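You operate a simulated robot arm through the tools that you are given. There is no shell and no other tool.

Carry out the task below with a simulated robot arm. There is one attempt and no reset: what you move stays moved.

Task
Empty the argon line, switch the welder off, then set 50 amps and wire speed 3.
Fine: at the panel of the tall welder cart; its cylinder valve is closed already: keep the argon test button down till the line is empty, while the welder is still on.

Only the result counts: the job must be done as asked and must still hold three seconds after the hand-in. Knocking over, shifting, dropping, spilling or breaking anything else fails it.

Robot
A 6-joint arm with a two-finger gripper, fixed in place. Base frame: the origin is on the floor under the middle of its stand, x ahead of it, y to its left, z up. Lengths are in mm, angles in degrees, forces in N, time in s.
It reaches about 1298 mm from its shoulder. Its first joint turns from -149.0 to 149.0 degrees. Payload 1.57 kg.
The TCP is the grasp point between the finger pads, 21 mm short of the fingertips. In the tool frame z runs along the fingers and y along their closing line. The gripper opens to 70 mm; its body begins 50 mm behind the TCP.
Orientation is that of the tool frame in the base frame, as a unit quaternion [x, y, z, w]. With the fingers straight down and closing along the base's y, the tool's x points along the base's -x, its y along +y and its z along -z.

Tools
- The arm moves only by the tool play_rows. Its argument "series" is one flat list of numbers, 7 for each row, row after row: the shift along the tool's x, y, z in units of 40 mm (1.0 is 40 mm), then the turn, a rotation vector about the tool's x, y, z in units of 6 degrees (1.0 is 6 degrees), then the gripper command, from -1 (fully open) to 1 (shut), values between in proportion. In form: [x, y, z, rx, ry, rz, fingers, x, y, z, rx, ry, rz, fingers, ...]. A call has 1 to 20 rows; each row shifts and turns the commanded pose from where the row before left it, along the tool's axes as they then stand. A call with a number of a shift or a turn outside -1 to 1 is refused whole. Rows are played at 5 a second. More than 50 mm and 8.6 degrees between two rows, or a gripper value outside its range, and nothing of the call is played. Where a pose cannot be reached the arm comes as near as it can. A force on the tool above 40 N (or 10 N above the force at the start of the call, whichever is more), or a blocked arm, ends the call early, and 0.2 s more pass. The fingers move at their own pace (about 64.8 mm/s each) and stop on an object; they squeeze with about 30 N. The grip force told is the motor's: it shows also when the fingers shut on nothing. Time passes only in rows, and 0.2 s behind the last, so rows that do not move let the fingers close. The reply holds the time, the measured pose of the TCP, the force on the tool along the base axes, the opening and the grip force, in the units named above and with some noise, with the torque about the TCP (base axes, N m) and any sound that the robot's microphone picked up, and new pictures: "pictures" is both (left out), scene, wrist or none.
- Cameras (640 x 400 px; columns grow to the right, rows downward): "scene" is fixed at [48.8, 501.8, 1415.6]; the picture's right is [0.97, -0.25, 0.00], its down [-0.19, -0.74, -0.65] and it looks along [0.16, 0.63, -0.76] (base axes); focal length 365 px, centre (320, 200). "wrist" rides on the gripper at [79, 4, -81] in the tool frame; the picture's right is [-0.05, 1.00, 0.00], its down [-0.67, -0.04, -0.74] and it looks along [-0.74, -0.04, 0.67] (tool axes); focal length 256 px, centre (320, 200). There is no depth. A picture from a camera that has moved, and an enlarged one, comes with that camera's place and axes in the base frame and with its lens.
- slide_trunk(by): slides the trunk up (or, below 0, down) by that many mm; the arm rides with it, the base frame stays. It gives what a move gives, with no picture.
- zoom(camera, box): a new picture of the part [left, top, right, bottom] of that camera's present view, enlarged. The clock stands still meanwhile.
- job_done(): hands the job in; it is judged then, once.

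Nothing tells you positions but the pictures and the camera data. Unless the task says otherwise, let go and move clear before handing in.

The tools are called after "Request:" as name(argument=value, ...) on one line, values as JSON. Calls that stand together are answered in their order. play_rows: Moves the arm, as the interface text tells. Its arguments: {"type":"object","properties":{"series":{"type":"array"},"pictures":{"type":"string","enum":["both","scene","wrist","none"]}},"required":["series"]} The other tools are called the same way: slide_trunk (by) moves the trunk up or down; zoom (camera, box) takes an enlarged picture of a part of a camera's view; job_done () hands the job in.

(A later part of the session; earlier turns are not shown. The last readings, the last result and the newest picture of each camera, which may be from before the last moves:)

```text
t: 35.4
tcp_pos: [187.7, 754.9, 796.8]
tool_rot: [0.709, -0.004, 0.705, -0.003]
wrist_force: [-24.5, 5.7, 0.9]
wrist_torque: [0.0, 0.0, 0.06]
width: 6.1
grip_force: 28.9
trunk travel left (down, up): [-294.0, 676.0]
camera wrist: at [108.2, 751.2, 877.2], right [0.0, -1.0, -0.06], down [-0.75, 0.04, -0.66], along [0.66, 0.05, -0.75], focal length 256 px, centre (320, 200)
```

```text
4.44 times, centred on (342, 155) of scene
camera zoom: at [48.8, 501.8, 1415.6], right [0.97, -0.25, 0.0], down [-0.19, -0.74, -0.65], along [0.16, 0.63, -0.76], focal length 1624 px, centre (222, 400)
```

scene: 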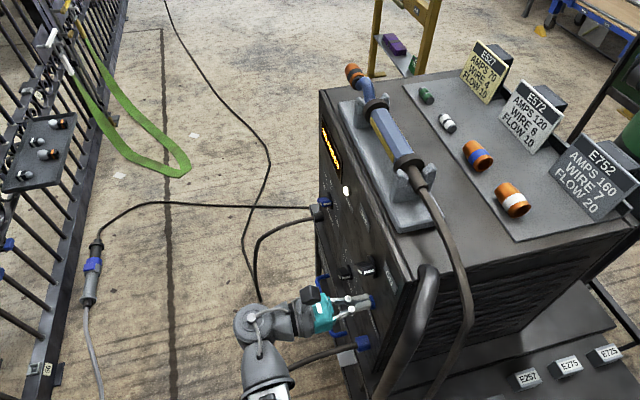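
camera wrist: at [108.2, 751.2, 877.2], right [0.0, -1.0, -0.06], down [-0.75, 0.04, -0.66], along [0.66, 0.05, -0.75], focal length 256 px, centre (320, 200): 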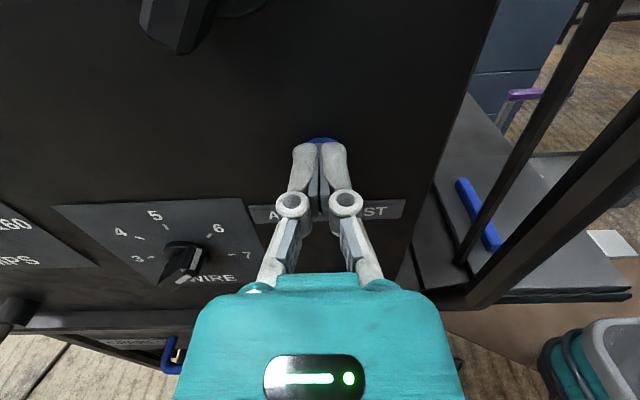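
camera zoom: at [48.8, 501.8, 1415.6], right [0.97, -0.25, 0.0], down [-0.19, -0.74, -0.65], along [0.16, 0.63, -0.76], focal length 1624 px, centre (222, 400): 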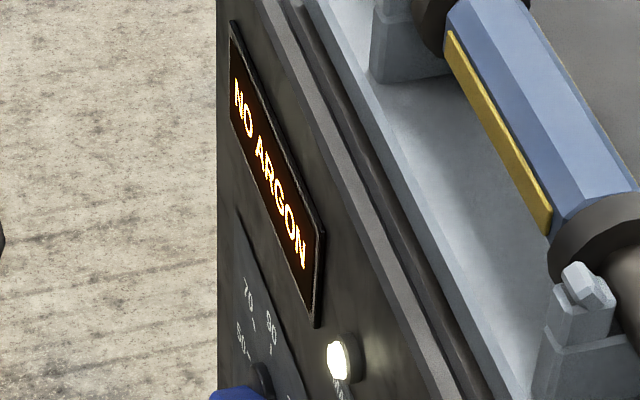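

The gauge faces away from the camera, so I'll just keep holding the button and watch for changes.

Request:
play_rows(series=[0, 0, 0, 0, 0, 0, 1, 0, 0, 0, 0, 0, 0, 1, 0, 0, 0, 0, 0, 0, 1, 0, 0, 0, 0, 0, 0, 1, 0, 0, 0, 0, 0, 0, 1, 0, 0, 0, 0, 0, 0, 1, 0, 0, 0, 0, 0, 0, 1, 0, 0, 0, 0, 0, 0, 1, 0, 0, 0, 0, 0, 0, 1, 0, 0, 0, 0, 0, 0, 1, 0, 0, 0, 0, 0, 0, 1, 0, 0, 0, 0, 0, 0, 1, 0, 0, 0, 0, 0, 0, 1, 0, 0, 0, 0, 0, 0, 1, 0, 0, 0, 0, 0, 0, 1, 0, 0, 0, 0, 0, 0, 1, 0, 0, 0, 0, 0, 0, 1, 0, 0, 0, 0, 0, 0, 1, 0, 0, 0, 0, 0, 0, 1, 0, 0, 0, 0, 0, 0, 1], pictures="scene")

Request:
zoom(camera="scene", box=[300, 100, 440, 330])

```text
t: 39.6
tcp_pos: [188.0, 756.8, 797.9]
tool_rot: [0.709, -0.003, 0.705, -0.004]
wrist_force: [-23.3, 2.7, -0.3]
wrist_torque: [0.0, 0.05, 0.04]
width: 5.9
grip_force: 28.5
trunk travel left (down, up): [-294.0, 676.0]
```

scene: 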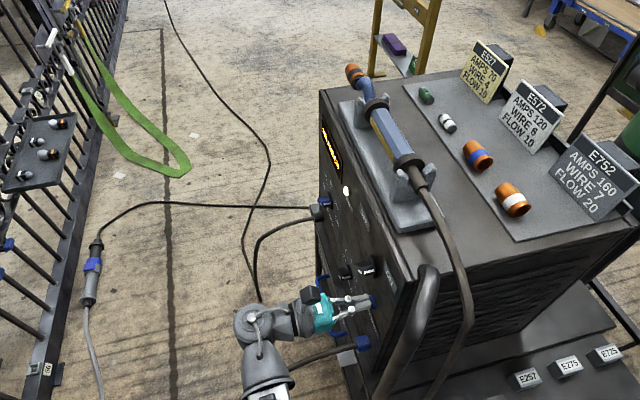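

```text
1.74 times, centred on (370, 215) of scene
camera zoom: at [48.8, 501.8, 1415.6], right [0.97, -0.25, 0.0], down [-0.19, -0.74, -0.65], along [0.16, 0.63, -0.76], focal length 635 px, centre (233, 174)
```

zoom: 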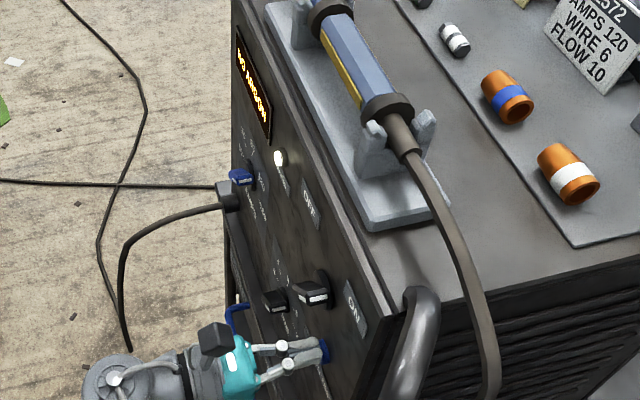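

Still holding; I'll keep the button down a good while longer and then check the gauge, whose face seems to point towards the front.

Request:
play_rows(series=[0, 0, 0, 0, 0, 0, 1, 0, 0, 0, 0, 0, 0, 1, 0, 0, 0, 0, 0, 0, 1, 0, 0, 0, 0, 0, 0, 1, 0, 0, 0, 0, 0, 0, 1, 0, 0, 0, 0, 0, 0, 1, 0, 0, 0, 0, 0, 0, 1, 0, 0, 0, 0, 0, 0, 1, 0, 0, 0, 0, 0, 0, 1, 0, 0, 0, 0, 0, 0, 1, 0, 0, 0, 0, 0, 0, 1, 0, 0, 0, 0, 0, 0, 1, 0, 0, 0, 0, 0, 0, 1, 0, 0, 0, 0, 0, 0, 1, 0, 0, 0, 0, 0, 0, 1, 0, 0, 0, 0, 0, 0, 1, 0, 0, 0, 0, 0, 0, 1, 0, 0, 0, 0, 0, 0, 1, 0, 0, 0, 0, 0, 0, 1, 0, 0, 0, 0, 0, 0, 1], pictures="none")

Request:
play_rows(series=[0, 0, 0, 0, 0, 0, 1, 0, 0, 0, 0, 0, 0, 1, 0, 0, 0, 0, 0, 0, 1, 0, 0, 0, 0, 0, 0, 1, 0, 0, 0, 0, 0, 0, 1, 0, 0, 0, 0, 0, 0, 1, 0, 0, 0, 0, 0, 0, 1, 0, 0, 0, 0, 0, 0, 1, 0, 0, 0, 0, 0, 0, 1, 0, 0, 0, 0, 0, 0, 1, 0, 0, 0, 0, 0, 0, 1, 0, 0, 0, 0, 0, 0, 1, 0, 0, 0, 0, 0, 0, 1, 0, 0, 0, 0, 0, 0, 1, 0, 0, 0, 0, 0, 0, 1, 0, 0, 0, 0, 0, 0, 1, 0, 0, 0, 0, 0, 0, 1, 0, 0, 0, 0, 0, 0, 1, 0, 0, 0, 0, 0, 0, 1, 0, 0, 0, 0, 0, 0, 1], pictures="none")

Request:
play_rows(series=[0, 0, 0, 0, 0, 0, 1, 0, 0, 0, 0, 0, 0, 1, 0, 0, 0, 0, 0, 0, 1, 0, 0, 0, 0, 0, 0, 1, 0, 0, 0, 0, 0, 0, 1, 0, 0, 0, 0, 0, 0, 1, 0, 0, 0, 0, 0, 0, 1, 0, 0, 0, 0, 0, 0, 1, 0, 0, 0, 0, 0, 0, 1, 0, 0, 0, 0, 0, 0, 1, 0, 0, 0, 0, 0, 0, 1, 0, 0, 0, 0, 0, 0, 1, 0, 0, 0, 0, 0, 0, 1, 0, 0, 0, 0, 0, 0, 1, 0, 0, 0, 0, 0, 0, 1, 0, 0, 0, 0, 0, 0, 1, 0, 0, 0, 0, 0, 0, 1, 0, 0, 0, 0, 0, 0, 1, 0, 0, 0, 0, 0, 0, 1, 0, 0, 0, 0, 0, 0, 1], pictures="scene")

Request:
zoom(camera="scene", box=[310, 110, 374, 200])

```text
t: 43.8
tcp_pos: [189.3, 755.9, 797.2]
tool_rot: [0.709, -0.005, 0.705, -0.002]
wrist_force: [-22.5, 0.1, -1.5]
wrist_torque: [0.01, 0.07, 0.01]
width: 6.2
grip_force: 28.3
trunk travel left (down, up): [-294.0, 676.0]
```

```text
t: 48.0
tcp_pos: [189.0, 755.8, 796.9]
tool_rot: [0.71, -0.003, 0.705, -0.004]
wrist_force: [-20.8, 0.9, -1.2]
wrist_torque: [0.0, 0.0, 0.0]
width: 6.0
grip_force: 28.8
trunk travel left (down, up): [-294.0, 676.0]
```

```text
t: 52.2
tcp_pos: [189.3, 755.9, 797.0]
tool_rot: [0.71, -0.004, 0.705, -0.004]
wrist_force: [-20.9, 1.5, 0.4]
wrist_torque: [-0.01, 0.01, 0.04]
width: 6.0
grip_force: 29.4
trunk travel left (down, up): [-294.0, 676.0]
```

scene: 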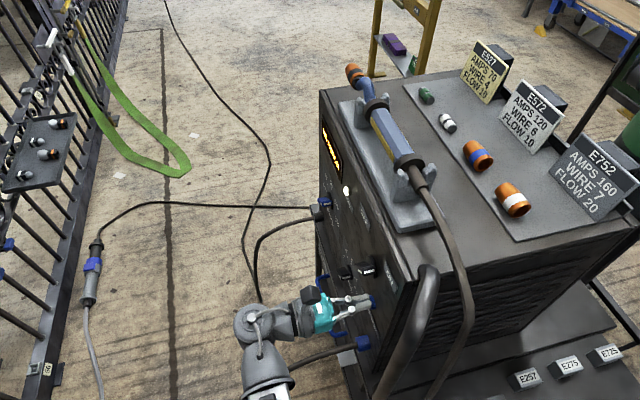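

```text
4.44 times, centred on (342, 155) of scene
camera zoom: at [48.8, 501.8, 1415.6], right [0.97, -0.25, 0.0], down [-0.19, -0.74, -0.65], along [0.16, 0.63, -0.76], focal length 1624 px, centre (222, 400)
```

zoom: 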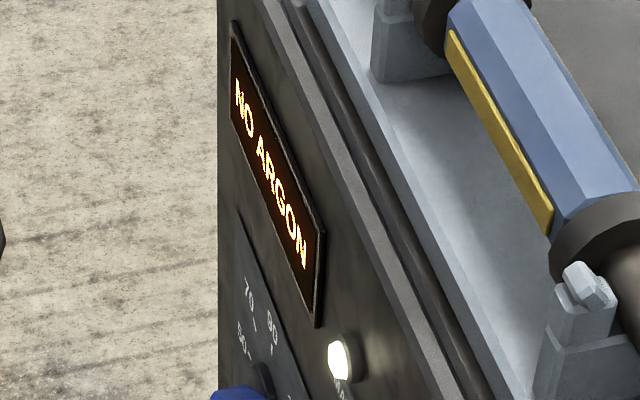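

Held for 25 s. I now release, back off and raise the hand so I can look at the gauge before switching anything.

Request:
play_rows(series=[0, 0, -0.3, 0, 0, 0, 1, 0, 0, -1, 0, 0, 0, 1, 0, 0, -1, 0, 0, 0, 1, 0, 0, -1, 0, 0, 0, 1, 0, -0.5, -1, 0, 0, 0, 1, 0, -0.5, -1, 0, 0, 0, 1], pictures="none")

Request:
slide_trunk(by=330)

Request:
play_rows(series=[0, 0, 0, 0, 1, 0, 1, 0, 0, 0, 0, 1, 0, 1, 0, 0, 0, 0, 1, 0, 1], pictures="wrist")

```text
t: 53.6
tcp_pos: [-23.0, 797.0, 797.6]
tool_rot: [0.709, -0.003, 0.705, -0.004]
wrist_force: [0.2, 0.0, 0.6]
wrist_torque: [-0.01, 0.01, 0.02]
width: 0.0
grip_force: 28.4
trunk travel left (down, up): [-294.0, 676.0]
```

```text
t: 56.9
tcp_pos: [-23.0, 796.6, 1127.1]
tool_rot: [0.709, -0.003, 0.705, -0.004]
wrist_force: [0.6, -0.8, 0.3]
wrist_torque: [-0.03, 0.02, -0.02]
width: 0.0
grip_force: 28.8
trunk travel left (down, up): [-624.0, 346.0]
```

```text
t: 57.7
tcp_pos: [-23.0, 797.2, 1184.8]
tool_rot: [0.591, -0.004, 0.807, -0.003]
wrist_force: [0.0, 0.3, 0.7]
wrist_torque: [0.01, 0.01, 0.02]
width: 0.0
grip_force: 28.0
out of reach, approached as far as the arm can: row 1, 2, 3
trunk travel left (down, up): [-624.0, 346.0]
camera wrist: at [-124.2, 792.1, 1236.0], right [0.02, -1.0, -0.06], down [-0.51, 0.04, -0.86], along [0.86, 0.05, -0.51], focal length 256 px, centre (320, 200)
```

wrist: 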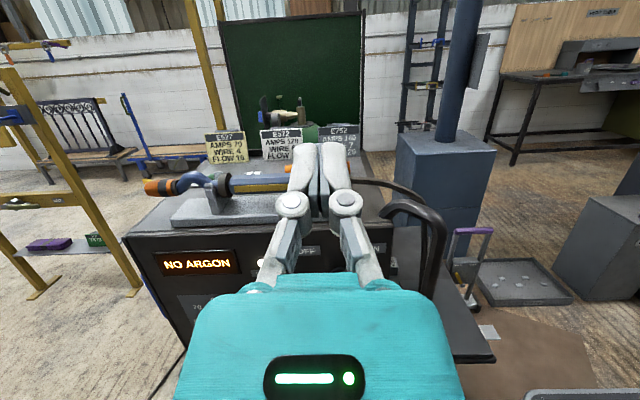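

Request:
zoom(camera="wrist", box=[240, 80, 330, 136])

Request:
zoom(camera="wrist", box=[250, 85, 300, 115])

```text
7.11 times, centred on (285, 108) of wrist
camera zoom: at [-124.2, 792.1, 1236.0], right [0.02, -1.0, -0.06], down [-0.51, 0.04, -0.86], along [0.86, 0.05, -0.51], focal length 1820 px, centre (569, 854)
```

zoom: 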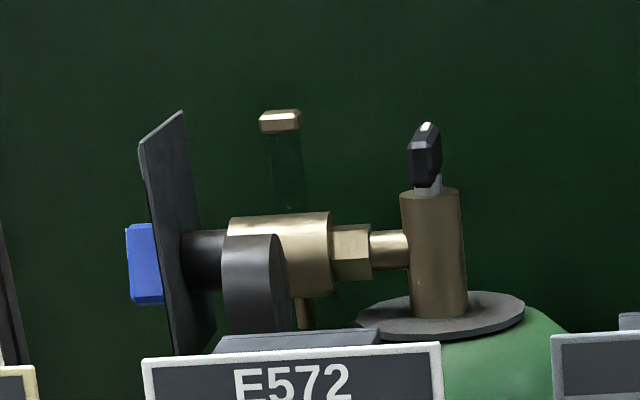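

```text
12.80 times, centred on (275, 100) of wrist
camera zoom: at [-124.2, 792.1, 1236.0], right [0.02, -1.0, -0.06], down [-0.51, 0.04, -0.86], along [0.86, 0.05, -0.51], focal length 3277 px, centre (896, 1480)
```

zoom: 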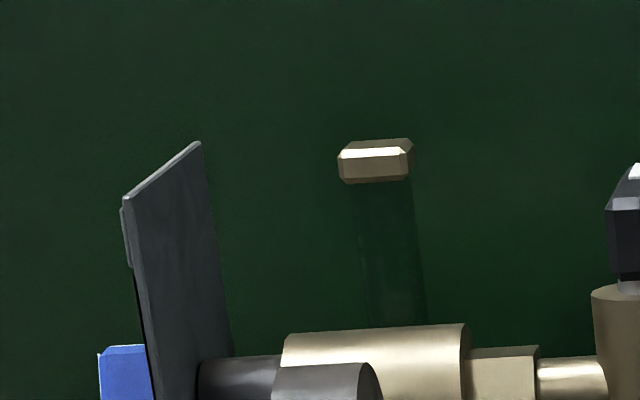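

The regulator has a flow tube and a dial facing sideways (-y). I'll use the scene camera's extended enlargement to look at that dial.

Request:
zoom(camera="scene", box=[636, 50, 640, 100])

Request:
zoom(camera="scene", box=[630, 30, 640, 130])

```text
8.00 times, centred on (638, 75) of scene
camera zoom: at [48.8, 501.8, 1415.6], right [0.97, -0.25, 0.0], down [-0.19, -0.74, -0.65], along [0.16, 0.63, -0.76], focal length 2923 px, centre (-2224, 1200)
```

zoom: 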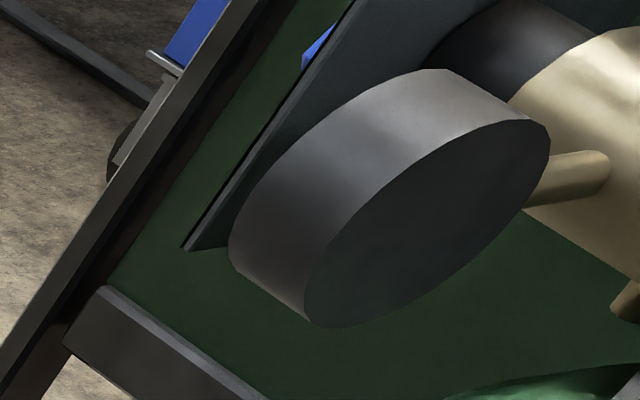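

```text
4.00 times, centred on (635, 80) of scene
camera zoom: at [48.8, 501.8, 1415.6], right [0.97, -0.25, 0.0], down [-0.19, -0.74, -0.65], along [0.16, 0.63, -0.76], focal length 1462 px, centre (-940, 680)
```

zoom: 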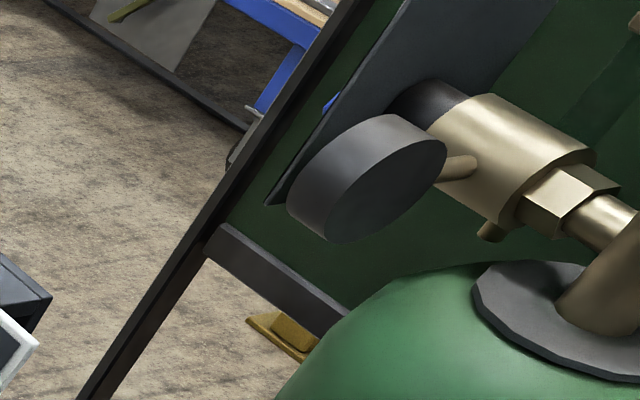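

The dial's visible side is blank (its back). The flow tube may be visible in the extended scene view, so I check that as an indicator.

Request:
zoom(camera="scene", box=[638, 0, 640, 110])

Request:
zoom(camera="wrist", box=[272, 92, 290, 114])

```text
3.64 times, centred on (639, 55) of scene
camera zoom: at [48.8, 501.8, 1415.6], right [0.97, -0.25, 0.0], down [-0.19, -0.74, -0.65], along [0.16, 0.63, -0.76], focal length 1329 px, centre (-840, 727)
```

zoom: 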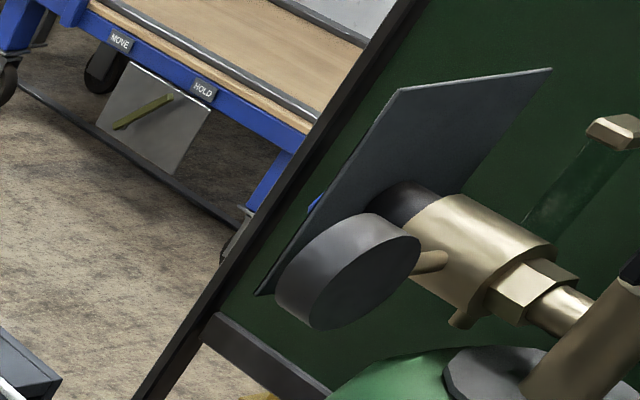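

```text
16.00 times, centred on (281, 103) of wrist
camera zoom: at [-124.2, 792.1, 1236.0], right [0.02, -1.0, -0.06], down [-0.51, 0.04, -0.86], along [0.86, 0.05, -0.51], focal length 4096 px, centre (944, 1752)
```

zoom: 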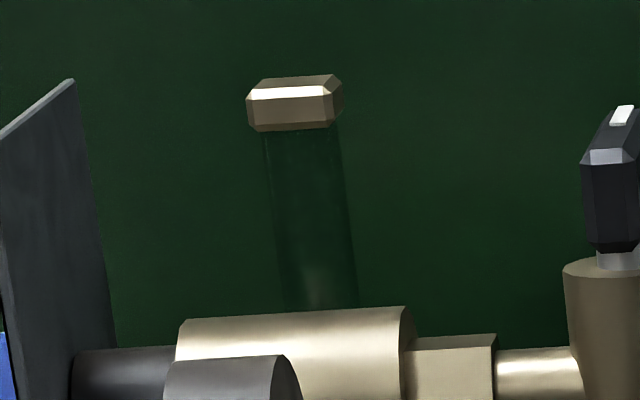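

The flow tube shows no float now. I'll press the test button once more and watch the tube from the scene camera, as proof that no gas flows any more.

Request:
play_rows(series=[0, 0, 0, 0, -1, 0, 1, 0, 0, 0, 0, -1, 0, 1, 0, 0, 0, 0, -1, 0, 1], pictures="none")

Request:
slide_trunk(by=-330)

```text
t: 58.5
tcp_pos: [-23.3, 796.2, 1127.8]
tool_rot: [0.709, -0.004, 0.705, -0.004]
wrist_force: [-0.8, -1.0, 1.2]
wrist_torque: [0.0, 0.02, -0.01]
width: 0.0
grip_force: 28.4
out of reach, approached as far as the arm can: row 1, 2, 3
trunk travel left (down, up): [-624.0, 346.0]
```

```text
t: 61.7
tcp_pos: [-23.7, 797.3, 798.5]
tool_rot: [0.708, -0.003, 0.706, -0.004]
wrist_force: [-0.1, -1.1, 0.3]
wrist_torque: [0.0, -0.02, 0.01]
width: 0.0
grip_force: 28.7
trunk travel left (down, up): [-294.0, 676.0]
```

Request:
play_rows(series=[0, 0.207, 1, 0, 0, 0, 1, 0, 0.207, 1, 0, 0, 0, 1, 0, 0.207, 1, 0, 0, 0, 1, 0, 0.207, 1, 0, 0, 0, 1, 0, 0.207, 1, 0, 0, 0, 1, 0, 0, 0.08, 0, 0, 0, 1, 0, 0, 0.08, 0, 0, 0, 1, 0, 0, 0.08, 0, 0, 0, 1, 0, 0, 0.05, 0, 0, 0, 1, 0, 0, 0.05, 0, 0, 0, 1, 0, 0, 0, 0, 0, 0, 1, 0, 0, 0, 0, 0, 0, 1], pictures="scene")

Request:
zoom(camera="scene", box=[638, 0, 640, 110])

Request:
zoom(camera="scene", box=[330, 270, 420, 330])

```text
t: 64.3
tcp_pos: [189.2, 753.9, 798.4]
tool_rot: [0.708, -0.004, 0.706, -0.003]
wrist_force: [-22.8, -5.1, -4.7]
wrist_torque: [0.02, 0.09, -0.11]
width: 6.0
grip_force: 28.7
trunk travel left (down, up): [-294.0, 676.0]
heard: click
```

scene: 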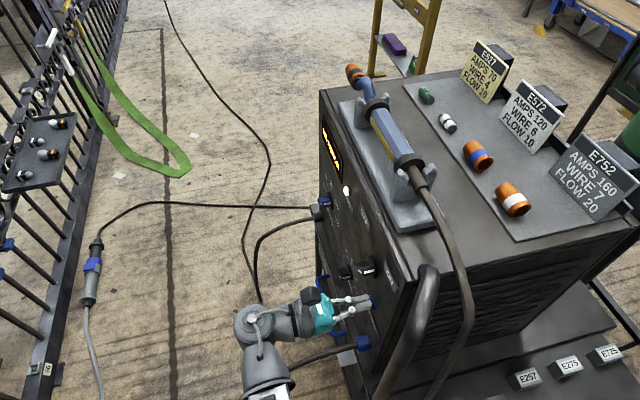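

```text
3.64 times, centred on (639, 55) of scene
camera zoom: at [48.8, 501.8, 1415.6], right [0.97, -0.25, 0.0], down [-0.19, -0.74, -0.65], along [0.16, 0.63, -0.76], focal length 1329 px, centre (-840, 727)
```

zoom: 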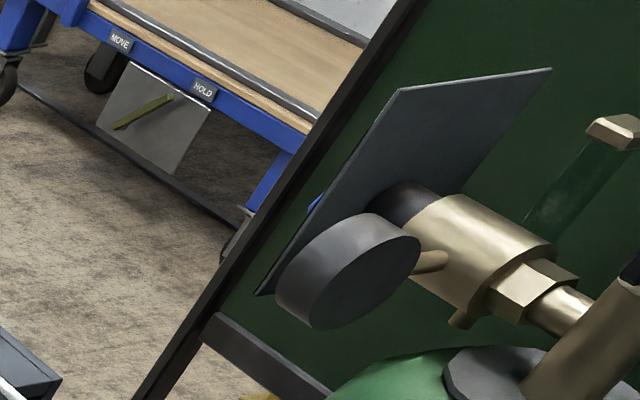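

```text
6.67 times, centred on (375, 300) of scene
camera zoom: at [48.8, 501.8, 1415.6], right [0.97, -0.25, 0.0], down [-0.19, -0.74, -0.65], along [0.16, 0.63, -0.76], focal length 2436 px, centre (-47, -467)
```

zoom: 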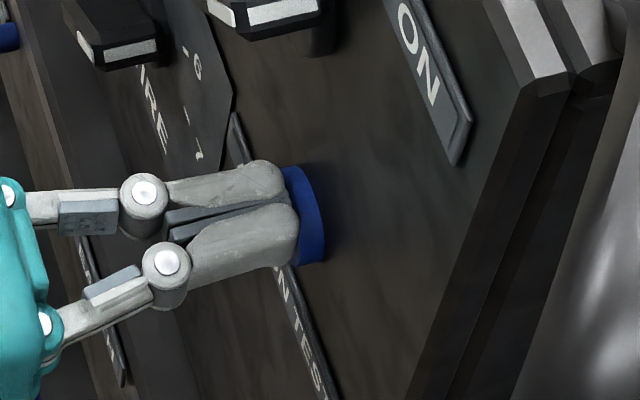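

The button clicks again and no float rises in the tube: no gas flows. I hold a further while for good measure.

Request:
play_rows(series=[0, 0, 0, 0, 0, 0, 1, 0, 0, 0, 0, 0, 0, 1, 0, 0, 0, 0, 0, 0, 1, 0, 0, 0, 0, 0, 0, 1, 0, 0, 0, 0, 0, 0, 1, 0, 0, 0, 0, 0, 0, 1, 0, 0, 0, 0, 0, 0, 1, 0, 0, 0, 0, 0, 0, 1, 0, 0, 0, 0, 0, 0, 1, 0, 0, 0, 0, 0, 0, 1, 0, 0, 0, 0, 0, 0, 1, 0, 0, 0, 0, 0, 0, 1, 0, 0, 0, 0, 0, 0, 1, 0, 0, 0, 0, 0, 0, 1, 0, 0, 0, 0, 0, 0, 1, 0, 0, 0, 0, 0, 0, 1, 0, 0, 0, 0, 0, 0, 1, 0, 0, 0, 0, 0, 0, 1, 0, 0, 0, 0, 0, 0, 1, 0, 0, 0, 0, 0, 0, 1], pictures="none")

Request:
play_rows(series=[0, 0, 0, 0, 0, 0, 1, 0, 0, 0, 0, 0, 0, 1, 0, 0, 0, 0, 0, 0, 1, 0, 0, 0, 0, 0, 0, 1, 0, 0, 0, 0, 0, 0, 1, 0, 0, 0, 0, 0, 0, 1, 0, 0, 0, 0, 0, 0, 1, 0, 0, 0, 0, 0, 0, 1, 0, 0, 0, 0, 0, 0, 1, 0, 0, 0, 0, 0, 0, 1, 0, 0, 0, 0, 0, 0, 1, 0, 0, 0, 0, 0, 0, 1, 0, 0, 0, 0, 0, 0, 1, 0, 0, 0, 0, 0, 0, 1, 0, 0, 0, 0, 0, 0, 1, 0, 0, 0, 0, 0, 0, 1, 0, 0, 0, 0, 0, 0, 1, 0, 0, 0, 0, 0, 0, 1, 0, 0, 0, 0, 0, 0, 1, 0, 0, 0, 0, 0, 0, 1], pictures="none")

Request:
play_rows(series=[0, 0, 0, 0, 0, 0, 1, 0, 0, 0, 0, 0, 0, 1, 0, 0, 0, 0, 0, 0, 1, 0, 0, 0, 0, 0, 0, 1, 0, 0, 0, 0, 0, 0, 1, 0, 0, 0, 0, 0, 0, 1, 0, 0, 0, 0, 0, 0, 1, 0, 0, 0, 0, 0, 0, 1, 0, 0, 0, 0, 0, 0, 1, 0, 0, 0, 0, 0, 0, 1, 0, 0, 0, 0, 0, 0, 1, 0, 0, 0, 0, 0, 0, 1, 0, 0, 0, 0, 0, 0, 1, 0, 0, 0, 0, 0, 0, 1, 0, 0, 0, 0, 0, 0, 1, 0, 0, 0, 0, 0, 0, 1, 0, 0, 0, 0, 0, 0, 1, 0, 0, 0, 0, 0, 0, 1, 0, 0, 0, 0, 0, 0, 1, 0, 0, 0, 0, 0, 0, 1], pictures="none")

Request:
zoom(camera="scene", box=[300, 100, 440, 330])

```text
t: 68.5
tcp_pos: [189.0, 756.1, 797.3]
tool_rot: [0.708, -0.003, 0.706, -0.003]
wrist_force: [-25.5, 0.8, -0.5]
wrist_torque: [-0.02, 0.03, 0.04]
width: 6.1
grip_force: 28.8
trunk travel left (down, up): [-294.0, 676.0]
```

```text
t: 72.7
tcp_pos: [190.0, 754.5, 797.4]
tool_rot: [0.708, -0.003, 0.706, -0.004]
wrist_force: [-24.4, 3.7, 2.7]
wrist_torque: [0.02, 0.03, 0.05]
width: 6.0
grip_force: 28.5
trunk travel left (down, up): [-294.0, 676.0]
```

```text
t: 76.9
tcp_pos: [189.7, 755.3, 799.2]
tool_rot: [0.708, -0.003, 0.706, -0.004]
wrist_force: [-24.1, -0.6, -0.1]
wrist_torque: [0.01, 0.02, 0.0]
width: 5.8
grip_force: 28.3
trunk travel left (down, up): [-294.0, 676.0]
```

```text
1.74 times, centred on (370, 215) of scene
camera zoom: at [48.8, 501.8, 1415.6], right [0.97, -0.25, 0.0], down [-0.19, -0.74, -0.65], along [0.16, 0.63, -0.76], focal length 635 px, centre (233, 174)
```

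zoom: 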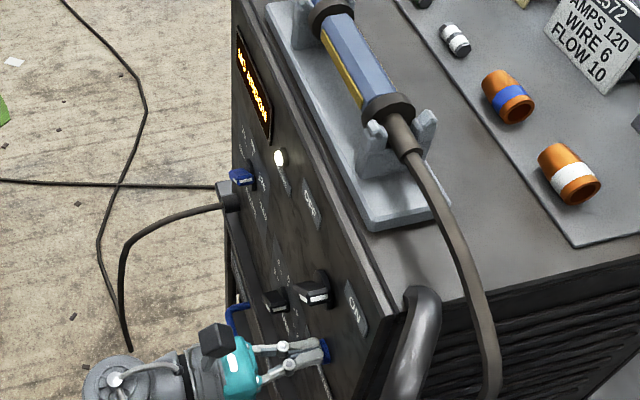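

The line is emptied. I release the button, back off, open the fingers and raise to the mains switch's height for a close look.

Request:
play_rows(series=[0, 0, -0.3, 0, 0, 0, 1, 0, 0, -1, 0, 0, 0, 1, 0, -0.35, -1, 0, 0, 0, 1, 0, -0.35, -0.6, 0, 0, 0, -1, 0, 0, 0, 0, 0, 0, -1], pictures="none")

Request:
slide_trunk(by=80)

Request:
play_rows(series=[0, 0, 0, 0, 0, 0, -1], pictures="both")

Request:
zoom(camera="wrist", box=[230, 0, 410, 112])

Request:
zoom(camera="scene", box=[320, 210, 430, 300])

```text
t: 78.1
tcp_pos: [75.2, 781.3, 798.6]
tool_rot: [0.709, -0.003, 0.706, -0.003]
wrist_force: [-0.8, 0.0, 0.6]
wrist_torque: [-0.01, 0.01, -0.04]
width: 64.9
grip_force: 0.1
trunk travel left (down, up): [-294.0, 676.0]
```

```text
t: 79.3
tcp_pos: [75.2, 782.4, 877.7]
tool_rot: [0.709, -0.004, 0.705, -0.004]
wrist_force: [0.7, -0.6, 0.3]
wrist_torque: [-0.02, 0.03, 0.0]
width: 69.7
grip_force: 0.0
trunk travel left (down, up): [-374.0, 596.0]
```

```text
t: 79.7
tcp_pos: [76.7, 782.7, 877.0]
tool_rot: [0.709, -0.005, 0.705, -0.004]
wrist_force: [-0.5, -0.1, 0.1]
wrist_torque: [0.01, -0.03, -0.02]
width: 70.0
grip_force: 0.1
trunk travel left (down, up): [-374.0, 596.0]
camera wrist: at [-4.8, 777.6, 957.4], right [0.0, -1.0, -0.06], down [-0.75, 0.04, -0.66], along [0.66, 0.05, -0.75], focal length 256 px, centre (320, 200)
```

scene: 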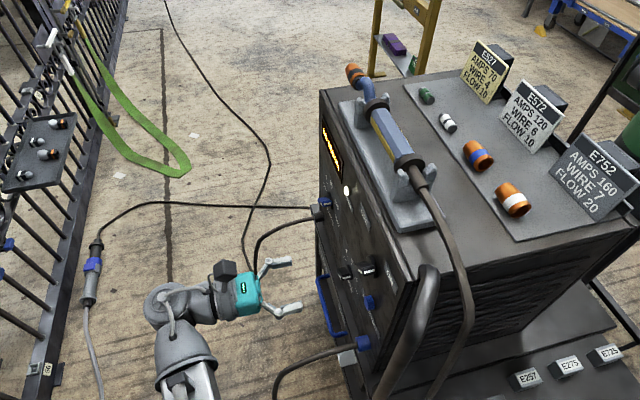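
wrist: 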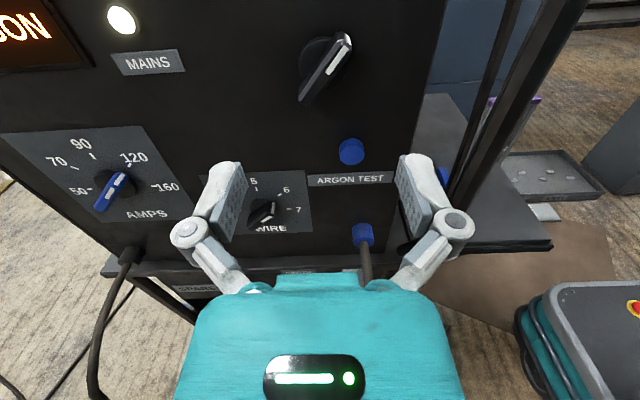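

```text
3.56 times, centred on (320, 56) of wrist
camera zoom: at [-4.8, 777.6, 957.4], right [0.0, -1.0, -0.06], down [-0.75, 0.04, -0.66], along [0.66, 0.05, -0.75], focal length 910 px, centre (320, 712)
```

zoom: 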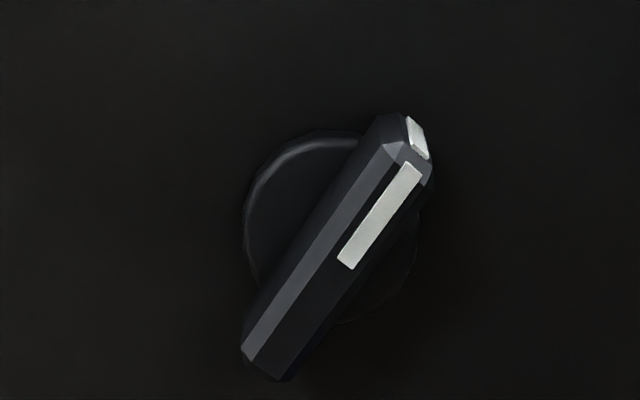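

```text
4.44 times, centred on (375, 255) of scene
camera zoom: at [48.8, 501.8, 1415.6], right [0.97, -0.25, 0.0], down [-0.19, -0.74, -0.65], along [0.16, 0.63, -0.76], focal length 1624 px, centre (76, -44)
```

zoom: 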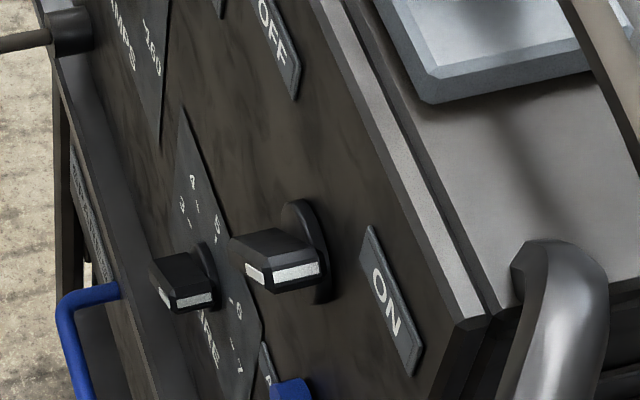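

The switch axis is at about y≈780, z≈879, its bar pointing at ON. Before gripping it I test in free space whether the wrist can roll past vertical to the OFF side.

Request:
play_rows(series=[0, 0.06, 0, 0, 0, -1, -1, 0, 0, 0, 0, 0, -1, -1, 0, 0, 0, 0, 0, -1, -1, 0, 0, 0, 0, 0, -1, -1, 0, 0, 0, 0, 0, -1, -1, 0, 0, 0, 0, 0, -1, -1, 0, 0, 0, 0, 0, -1, -1, 0, 0, 0, 0, 0, -1, -1, 0, 0, 0, 0, 0, -1, -1, 0, 0, 0, 0, 0, -1, -1, 0, 0, 0, 0, 0, -1, -1, 0, 0, 0, 0, 0, -1, -1, 0, 0, 0, 0, 0, -1, -1, 0, 0, 0, 0, 0, -1, -1, 0, 0, 0, 0, 0, -1, -1], pictures="wrist")

Request:
slide_trunk(by=2)

```text
t: 82.9
tcp_pos: [74.3, 779.6, 876.9]
tool_rot: [0.533, 0.469, 0.529, 0.464]
wrist_force: [-0.2, -0.1, 0.3]
wrist_torque: [-0.05, 0.01, 0.0]
width: 70.1
grip_force: 0.1
out of reach, approached as far as the arm can: row 15
trunk travel left (down, up): [-374.0, 596.0]
camera wrist: at [-5.9, 858.5, 892.2], right [0.01, -0.18, 0.98], down [-0.75, -0.66, -0.11], along [0.67, -0.73, -0.14], focal length 256 px, centre (320, 200)
```

wrist: 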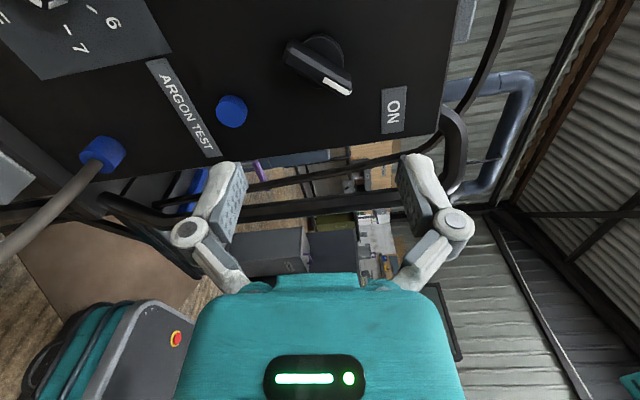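

```text
t: 83.4
tcp_pos: [75.1, 779.4, 878.2]
tool_rot: [0.533, 0.469, 0.529, 0.465]
wrist_force: [0.3, 0.8, 0.9]
wrist_torque: [-0.01, 0.0, -0.02]
width: 70.0
grip_force: 0.0
trunk travel left (down, up): [-376.0, 594.0]
```

The roll reaches about -83° from vertical, enough for the switch (needs ±45°). I roll to the switch's present angle.

Request:
play_rows(series=[0, 0, 0, 0, 0, 1, -1, 0, 0, 0, 0, 0, 1, -1, 0, 0, 0, 0, 0, 1, -1, 0, 0, 0, 0, 0, 1, -1, 0, 0, 0, 0, 0, 1, -1, 0, 0, 0, 0, 0, 1, -1, 0, 0, 0, 0, 0, 1, -1, 0, 0, 0, 0, 0, 1, -1, 0, 0, 0, 0, 0, 1, -1, 0, 0, 0, 0, 0, 1, -1, 0, 0, 0, 0, 0, 1, -1, 0, 0, 0, 0, 0, 1, -1, 0, 0, 0, 0, 0, 1, -1, 0, 0, 0, 0, 0, 1, -1, 0, 0, 0, 0, 0, 1, -1, 0, 0, 0, 0, 0, 1, -1, 0, 0, 0, 0, 0, 1, -1, 0, 0, 0, 0, 0, 1, -1, 0, 0, 0, 0, 0, 1, -1, 0, 0, 0, 0, 0, 1, -1], pictures="both")

Request:
zoom(camera="wrist", box=[220, 0, 420, 150])

```text
t: 87.6
tcp_pos: [75.6, 781.2, 879.1]
tool_rot: [0.672, -0.229, 0.666, -0.227]
wrist_force: [0.3, 0.9, 0.3]
wrist_torque: [-0.01, 0.03, 0.02]
width: 70.0
grip_force: 0.1
trunk travel left (down, up): [-376.0, 594.0]
camera wrist: at [-4.7, 729.2, 940.1], right [-0.01, -0.76, -0.65], down [-0.75, 0.43, -0.5], along [0.66, 0.48, -0.57], focal length 256 px, centre (320, 200)
```

scene: 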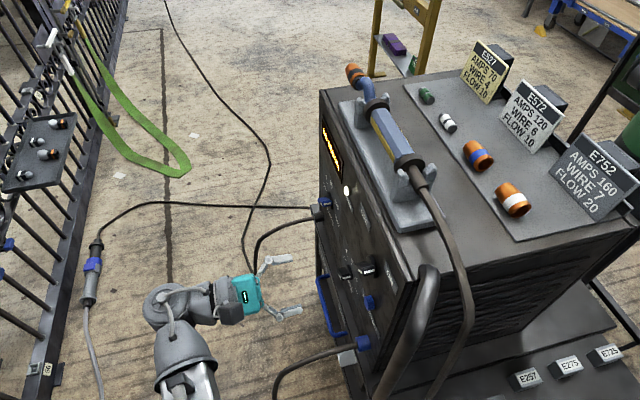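
wrist: 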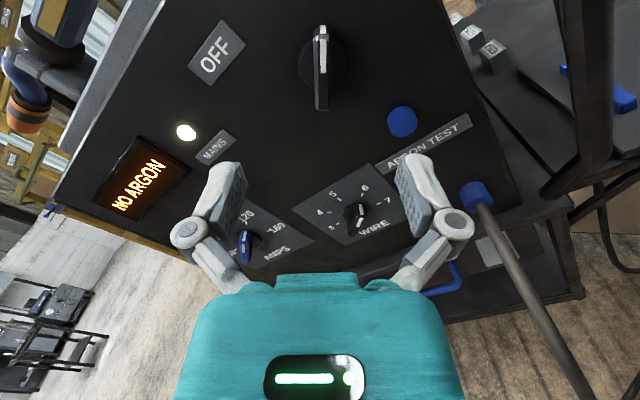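

```text
2.67 times, centred on (320, 75) of wrist
camera zoom: at [-4.7, 729.2, 940.1], right [-0.01, -0.76, -0.65], down [-0.75, 0.43, -0.5], along [0.66, 0.48, -0.57], focal length 683 px, centre (320, 533)
```

zoom: 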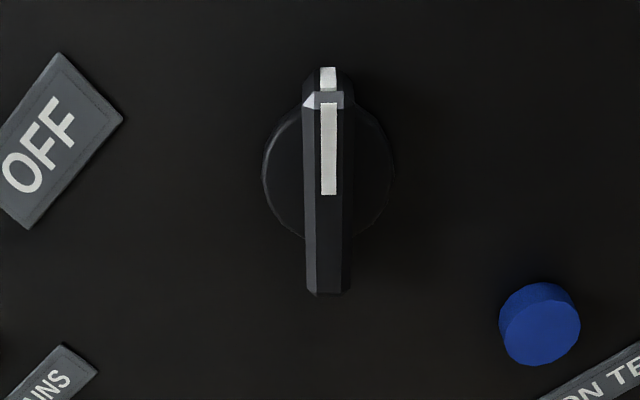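

The bar is seen almost exactly aligned: it stands about 40.5° from vertical. I fine-align, then approach to just before the bar to check.

Request:
play_rows(series=[0.044, 0.057, 0.5, 0, 0, 0.48, -1, 0, 0, 0.7, 0, 0, 0, -1, 0, 0, 0.7, 0, 0, 0, -1], pictures="wrist")

Request:
zoom(camera="wrist", box=[200, 0, 440, 160])

Request:
zoom(camera="scene", box=[320, 210, 430, 300])

```text
t: 88.4
tcp_pos: [151.1, 777.8, 878.9]
tool_rot: [0.667, -0.244, 0.661, -0.243]
wrist_force: [-0.9, -0.5, -0.4]
wrist_torque: [0.01, 0.02, -0.01]
width: 70.1
grip_force: 0.1
trunk travel left (down, up): [-376.0, 594.0]
camera wrist: at [71.4, 723.6, 937.6], right [-0.01, -0.73, -0.69], down [-0.75, 0.46, -0.48], along [0.66, 0.51, -0.55], focal length 256 px, centre (320, 200)
```

wrist: 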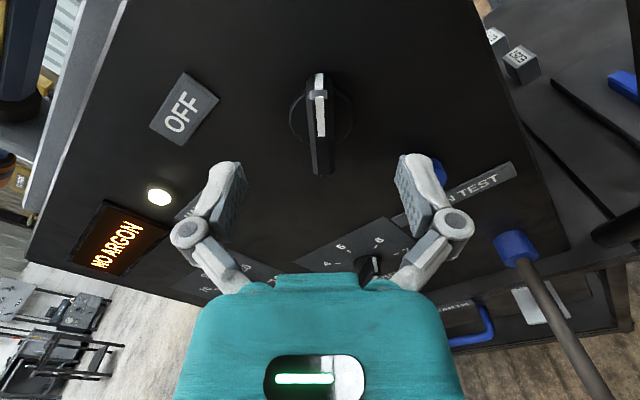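

```text
2.50 times, centred on (320, 80) of wrist
camera zoom: at [71.4, 723.6, 937.6], right [-0.01, -0.73, -0.69], down [-0.75, 0.46, -0.48], along [0.66, 0.51, -0.55], focal length 640 px, centre (320, 500)
```

zoom: 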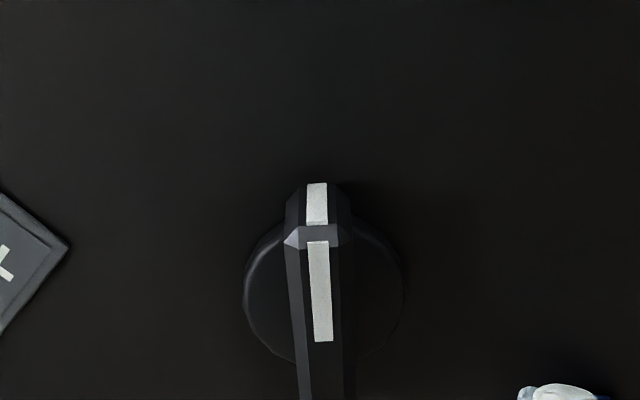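

```text
4.44 times, centred on (375, 255) of scene
camera zoom: at [48.8, 501.8, 1415.6], right [0.97, -0.25, 0.0], down [-0.19, -0.74, -0.65], along [0.16, 0.63, -0.76], focal length 1624 px, centre (76, -44)
```

zoom: 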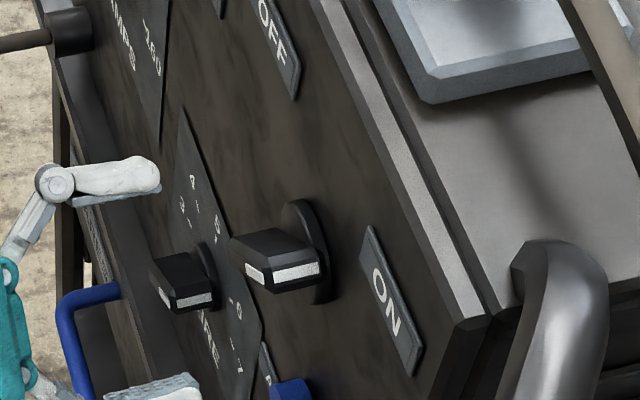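

The bar is centred between the fingers. I move in to straddle it and close.

Request:
play_rows(series=[0, 0, 0.4, 0, 0, 0, -1, 0, 0, 0.4, 0, 0, 0, -1], pictures="none")

Request:
zoom(camera="scene", box=[320, 210, 430, 300])

Request:
zoom(camera="wrist", box=[200, 60, 440, 220])

```text
t: 89.0
tcp_pos: [184.6, 778.0, 879.0]
tool_rot: [0.667, -0.245, 0.661, -0.241]
wrist_force: [0.3, 0.0, 0.1]
wrist_torque: [0.03, 0.01, -0.02]
width: 69.7
grip_force: 0.1
trunk travel left (down, up): [-376.0, 594.0]
```

```text
4.44 times, centred on (375, 255) of scene
camera zoom: at [48.8, 501.8, 1415.6], right [0.97, -0.25, 0.0], down [-0.19, -0.74, -0.65], along [0.16, 0.63, -0.76], focal length 1624 px, centre (76, -44)
```

zoom: 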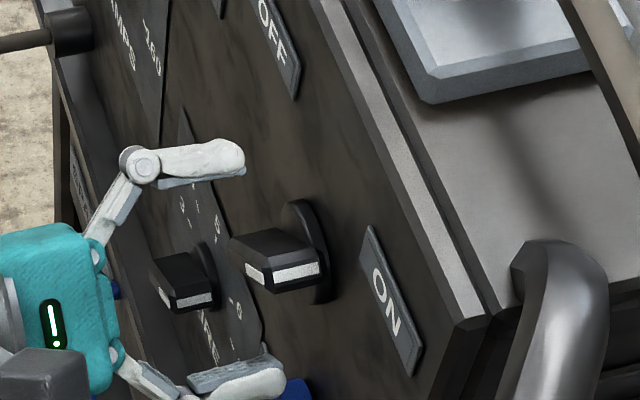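

```text
2.50 times, centred on (320, 140) of wrist
camera zoom: at [103.8, 723.4, 937.5], right [-0.01, -0.73, -0.69], down [-0.75, 0.46, -0.48], along [0.66, 0.51, -0.55], focal length 640 px, centre (320, 350)
```

zoom: 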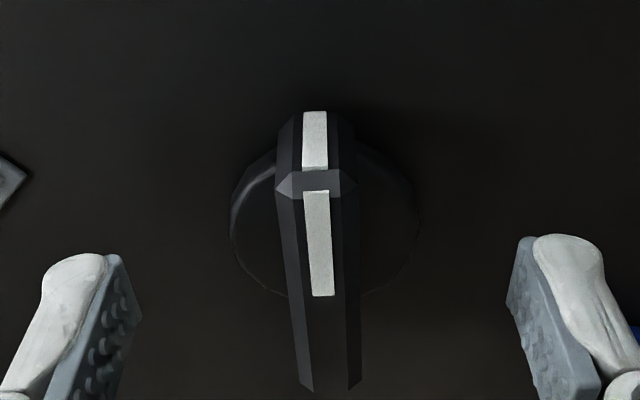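

Request:
play_rows(series=[0, 0, 0, 0, 0, 0, 1, 0, 0, 0, 0, 0, 0, 1, 0, 0, 0, 0, 0, 0, 1, 0, 0, 0, 0, 0, 0, 1], pictures="none")

Request:
zoom(camera="scene", box=[320, 210, 430, 300])

Request:
zoom(camera="wrist", box=[200, 60, 440, 220])

```text
t: 90.0
tcp_pos: [183.1, 776.7, 878.0]
tool_rot: [0.668, -0.245, 0.66, -0.242]
wrist_force: [-3.3, -5.3, -6.1]
wrist_torque: [-0.17, 0.16, -0.06]
width: 13.8
grip_force: 32.3
trunk travel left (down, up): [-376.0, 594.0]
```

```text
4.44 times, centred on (375, 255) of scene
camera zoom: at [48.8, 501.8, 1415.6], right [0.97, -0.25, 0.0], down [-0.19, -0.74, -0.65], along [0.16, 0.63, -0.76], focal length 1624 px, centre (76, -44)
```

zoom: 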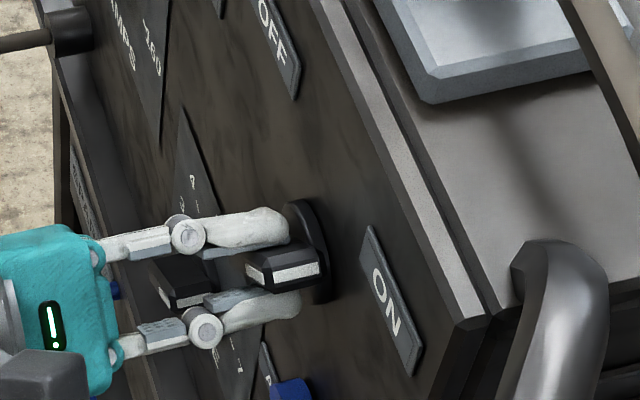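

```text
2.50 times, centred on (320, 140) of wrist
camera zoom: at [103.4, 723.1, 937.2], right [-0.01, -0.73, -0.69], down [-0.75, 0.46, -0.48], along [0.66, 0.51, -0.55], focal length 640 px, centre (320, 350)
```

zoom: 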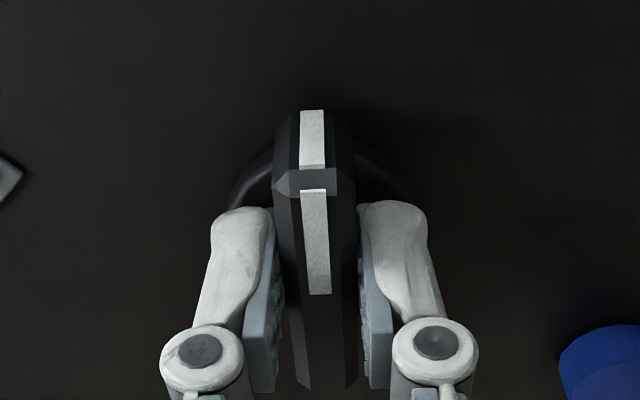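

The switch is held (13.8 mm). I turn it counter-clockwise towards OFF, first 30°, checking.

Request:
play_rows(series=[0, 0, 0, 0, 0, -1, 1, 0, 0, 0, 0, 0, -1, 1, 0, 0, 0, 0, 0, -1, 1, 0, 0, 0, 0, 0, -1, 1, 0, 0, 0, 0, 0, -1, 1], pictures="wrist")

```text
t: 91.2
tcp_pos: [184.0, 777.5, 880.1]
tool_rot: [0.707, -0.061, 0.702, -0.065]
wrist_force: [11.0, 16.2, 13.2]
wrist_torque: [0.06, 0.09, 0.35]
width: 13.7
grip_force: 31.8
trunk travel left (down, up): [-376.0, 594.0]
camera wrist: at [103.4, 761.0, 957.4], right [0.0, -0.97, -0.23], down [-0.75, 0.15, -0.64], along [0.66, 0.17, -0.73], focal length 256 px, centre (320, 200)
```

wrist: 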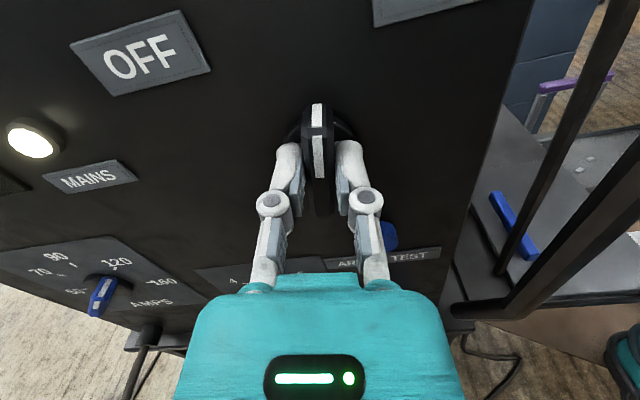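

It turns with the grip. Some side force shows the pivot is slightly further +y, so I relieve that a little while continuing.

Request:
play_rows(series=[0, -0.04, 0, 0, 0, -1, 1, 0, 0, 0, 0, 0, -1, 1, 0, 0, 0, 0, 0, -1, 1, 0, 0, 0, 0, 0, -1, 1], pictures="wrist")

```text
t: 92.2
tcp_pos: [184.0, 781.1, 878.5]
tool_rot: [0.705, 0.087, 0.699, 0.083]
wrist_force: [8.0, 27.0, 18.0]
wrist_torque: [0.07, -0.36, 0.46]
width: 13.6
grip_force: 32.2
trunk travel left (down, up): [-376.0, 594.0]
camera wrist: at [103.1, 795.6, 957.4], right [0.01, -0.98, 0.19], down [-0.75, -0.13, -0.65], along [0.66, -0.14, -0.74], focal length 256 px, centre (320, 200)
```

wrist: 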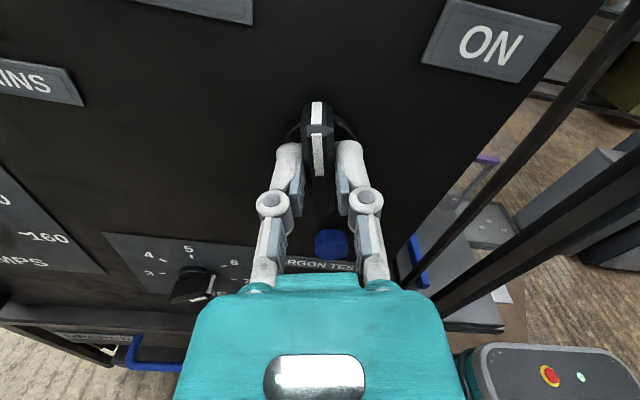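

The bar is past vertical (α≈-14°) but side force is building to about 33 N. I shift the hand 2.5 mm towards +y to relieve it before going on.

Request:
play_rows(series=[0.015, -0.061, 0, 0, 0, 0, 1], pictures="none")

Request:
slide_trunk(by=1.5)

```text
t: 92.6
tcp_pos: [184.2, 780.3, 878.7]
tool_rot: [0.705, 0.086, 0.698, 0.085]
wrist_force: [3.5, 14.7, 10.8]
wrist_torque: [0.04, -0.94, 0.45]
width: 13.4
grip_force: 32.5
trunk travel left (down, up): [-376.0, 594.0]
```

```text
t: 93.1
tcp_pos: [182.9, 780.8, 878.7]
tool_rot: [0.707, 0.085, 0.697, 0.085]
wrist_force: [1.2, 3.8, -8.1]
wrist_torque: [0.0, 0.07, 0.2]
width: 13.6
grip_force: 32.3
trunk travel left (down, up): [-377.0, 593.0]
```

Forces are relieved. I continue the turn towards OFF.

Request:
play_rows(series=[0, 0, 0, 0, 0, -1, 1, 0, 0, 0, 0, 0, -1, 1, 0, 0, 0, 0, 0, -1, 1, 0, 0, 0, 0, 0, -1, 1], pictures="wrist")

Request:
zoom(camera="scene", box=[300, 110, 430, 300])

```text
t: 94.1
tcp_pos: [183.5, 782.3, 879.1]
tool_rot: [0.674, 0.232, 0.664, 0.228]
wrist_force: [-6.2, -2.6, -25.2]
wrist_torque: [0.02, 0.61, -0.22]
width: 13.5
grip_force: 32.2
trunk travel left (down, up): [-377.0, 593.0]
camera wrist: at [103.4, 828.0, 944.5], right [0.01, -0.82, 0.57], down [-0.75, -0.38, -0.54], along [0.66, -0.43, -0.62], focal length 256 px, centre (320, 200)
```

wrist: 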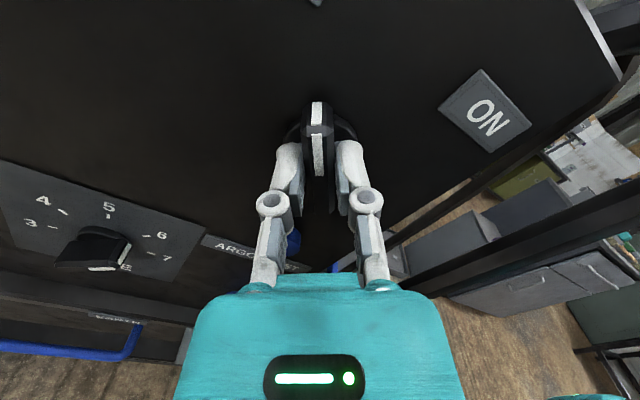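

```text
2.11 times, centred on (365, 205) of scene
camera zoom: at [48.8, 501.8, 1415.6], right [0.97, -0.25, 0.0], down [-0.19, -0.74, -0.65], along [0.16, 0.63, -0.76], focal length 769 px, centre (225, 190)
```

zoom: 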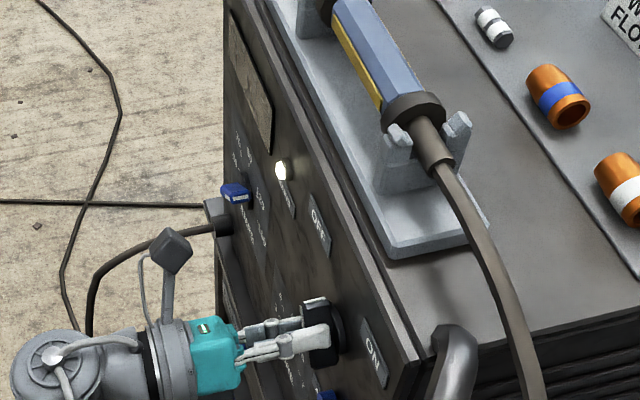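

The display has gone dark — the welder switches off; I relieve the vertical force and turn the last few degrees to the OFF stop.

Request:
slide_trunk(by=-1.5)

Request:
play_rows(series=[0, 0, 0, 0, 0, -0.5, 1], pictures="none")

```text
t: 94.7
tcp_pos: [183.0, 782.1, 877.9]
tool_rot: [0.672, 0.232, 0.665, 0.228]
wrist_force: [-7.2, 0.1, -14.3]
wrist_torque: [-0.01, 0.9, -0.43]
width: 13.6
grip_force: 32.0
trunk travel left (down, up): [-376.0, 594.0]
```

```text
t: 95.0
tcp_pos: [182.4, 781.2, 877.5]
tool_rot: [0.666, 0.248, 0.66, 0.244]
wrist_force: [-7.5, 1.2, -12.8]
wrist_torque: [0.43, 0.7, -0.32]
width: 13.6
grip_force: 32.5
trunk travel left (down, up): [-376.0, 594.0]
```

Request:
play_rows(series=[0, 0, 0, 0, 0, -0.4, 1], pictures="none")

```text
t: 95.5
tcp_pos: [183.5, 782.6, 877.4]
tool_rot: [0.66, 0.262, 0.655, 0.258]
wrist_force: [-7.8, 3.7, -9.8]
wrist_torque: [0.66, 0.63, -0.21]
width: 13.9
grip_force: 32.1
trunk travel left (down, up): [-376.0, 594.0]
```

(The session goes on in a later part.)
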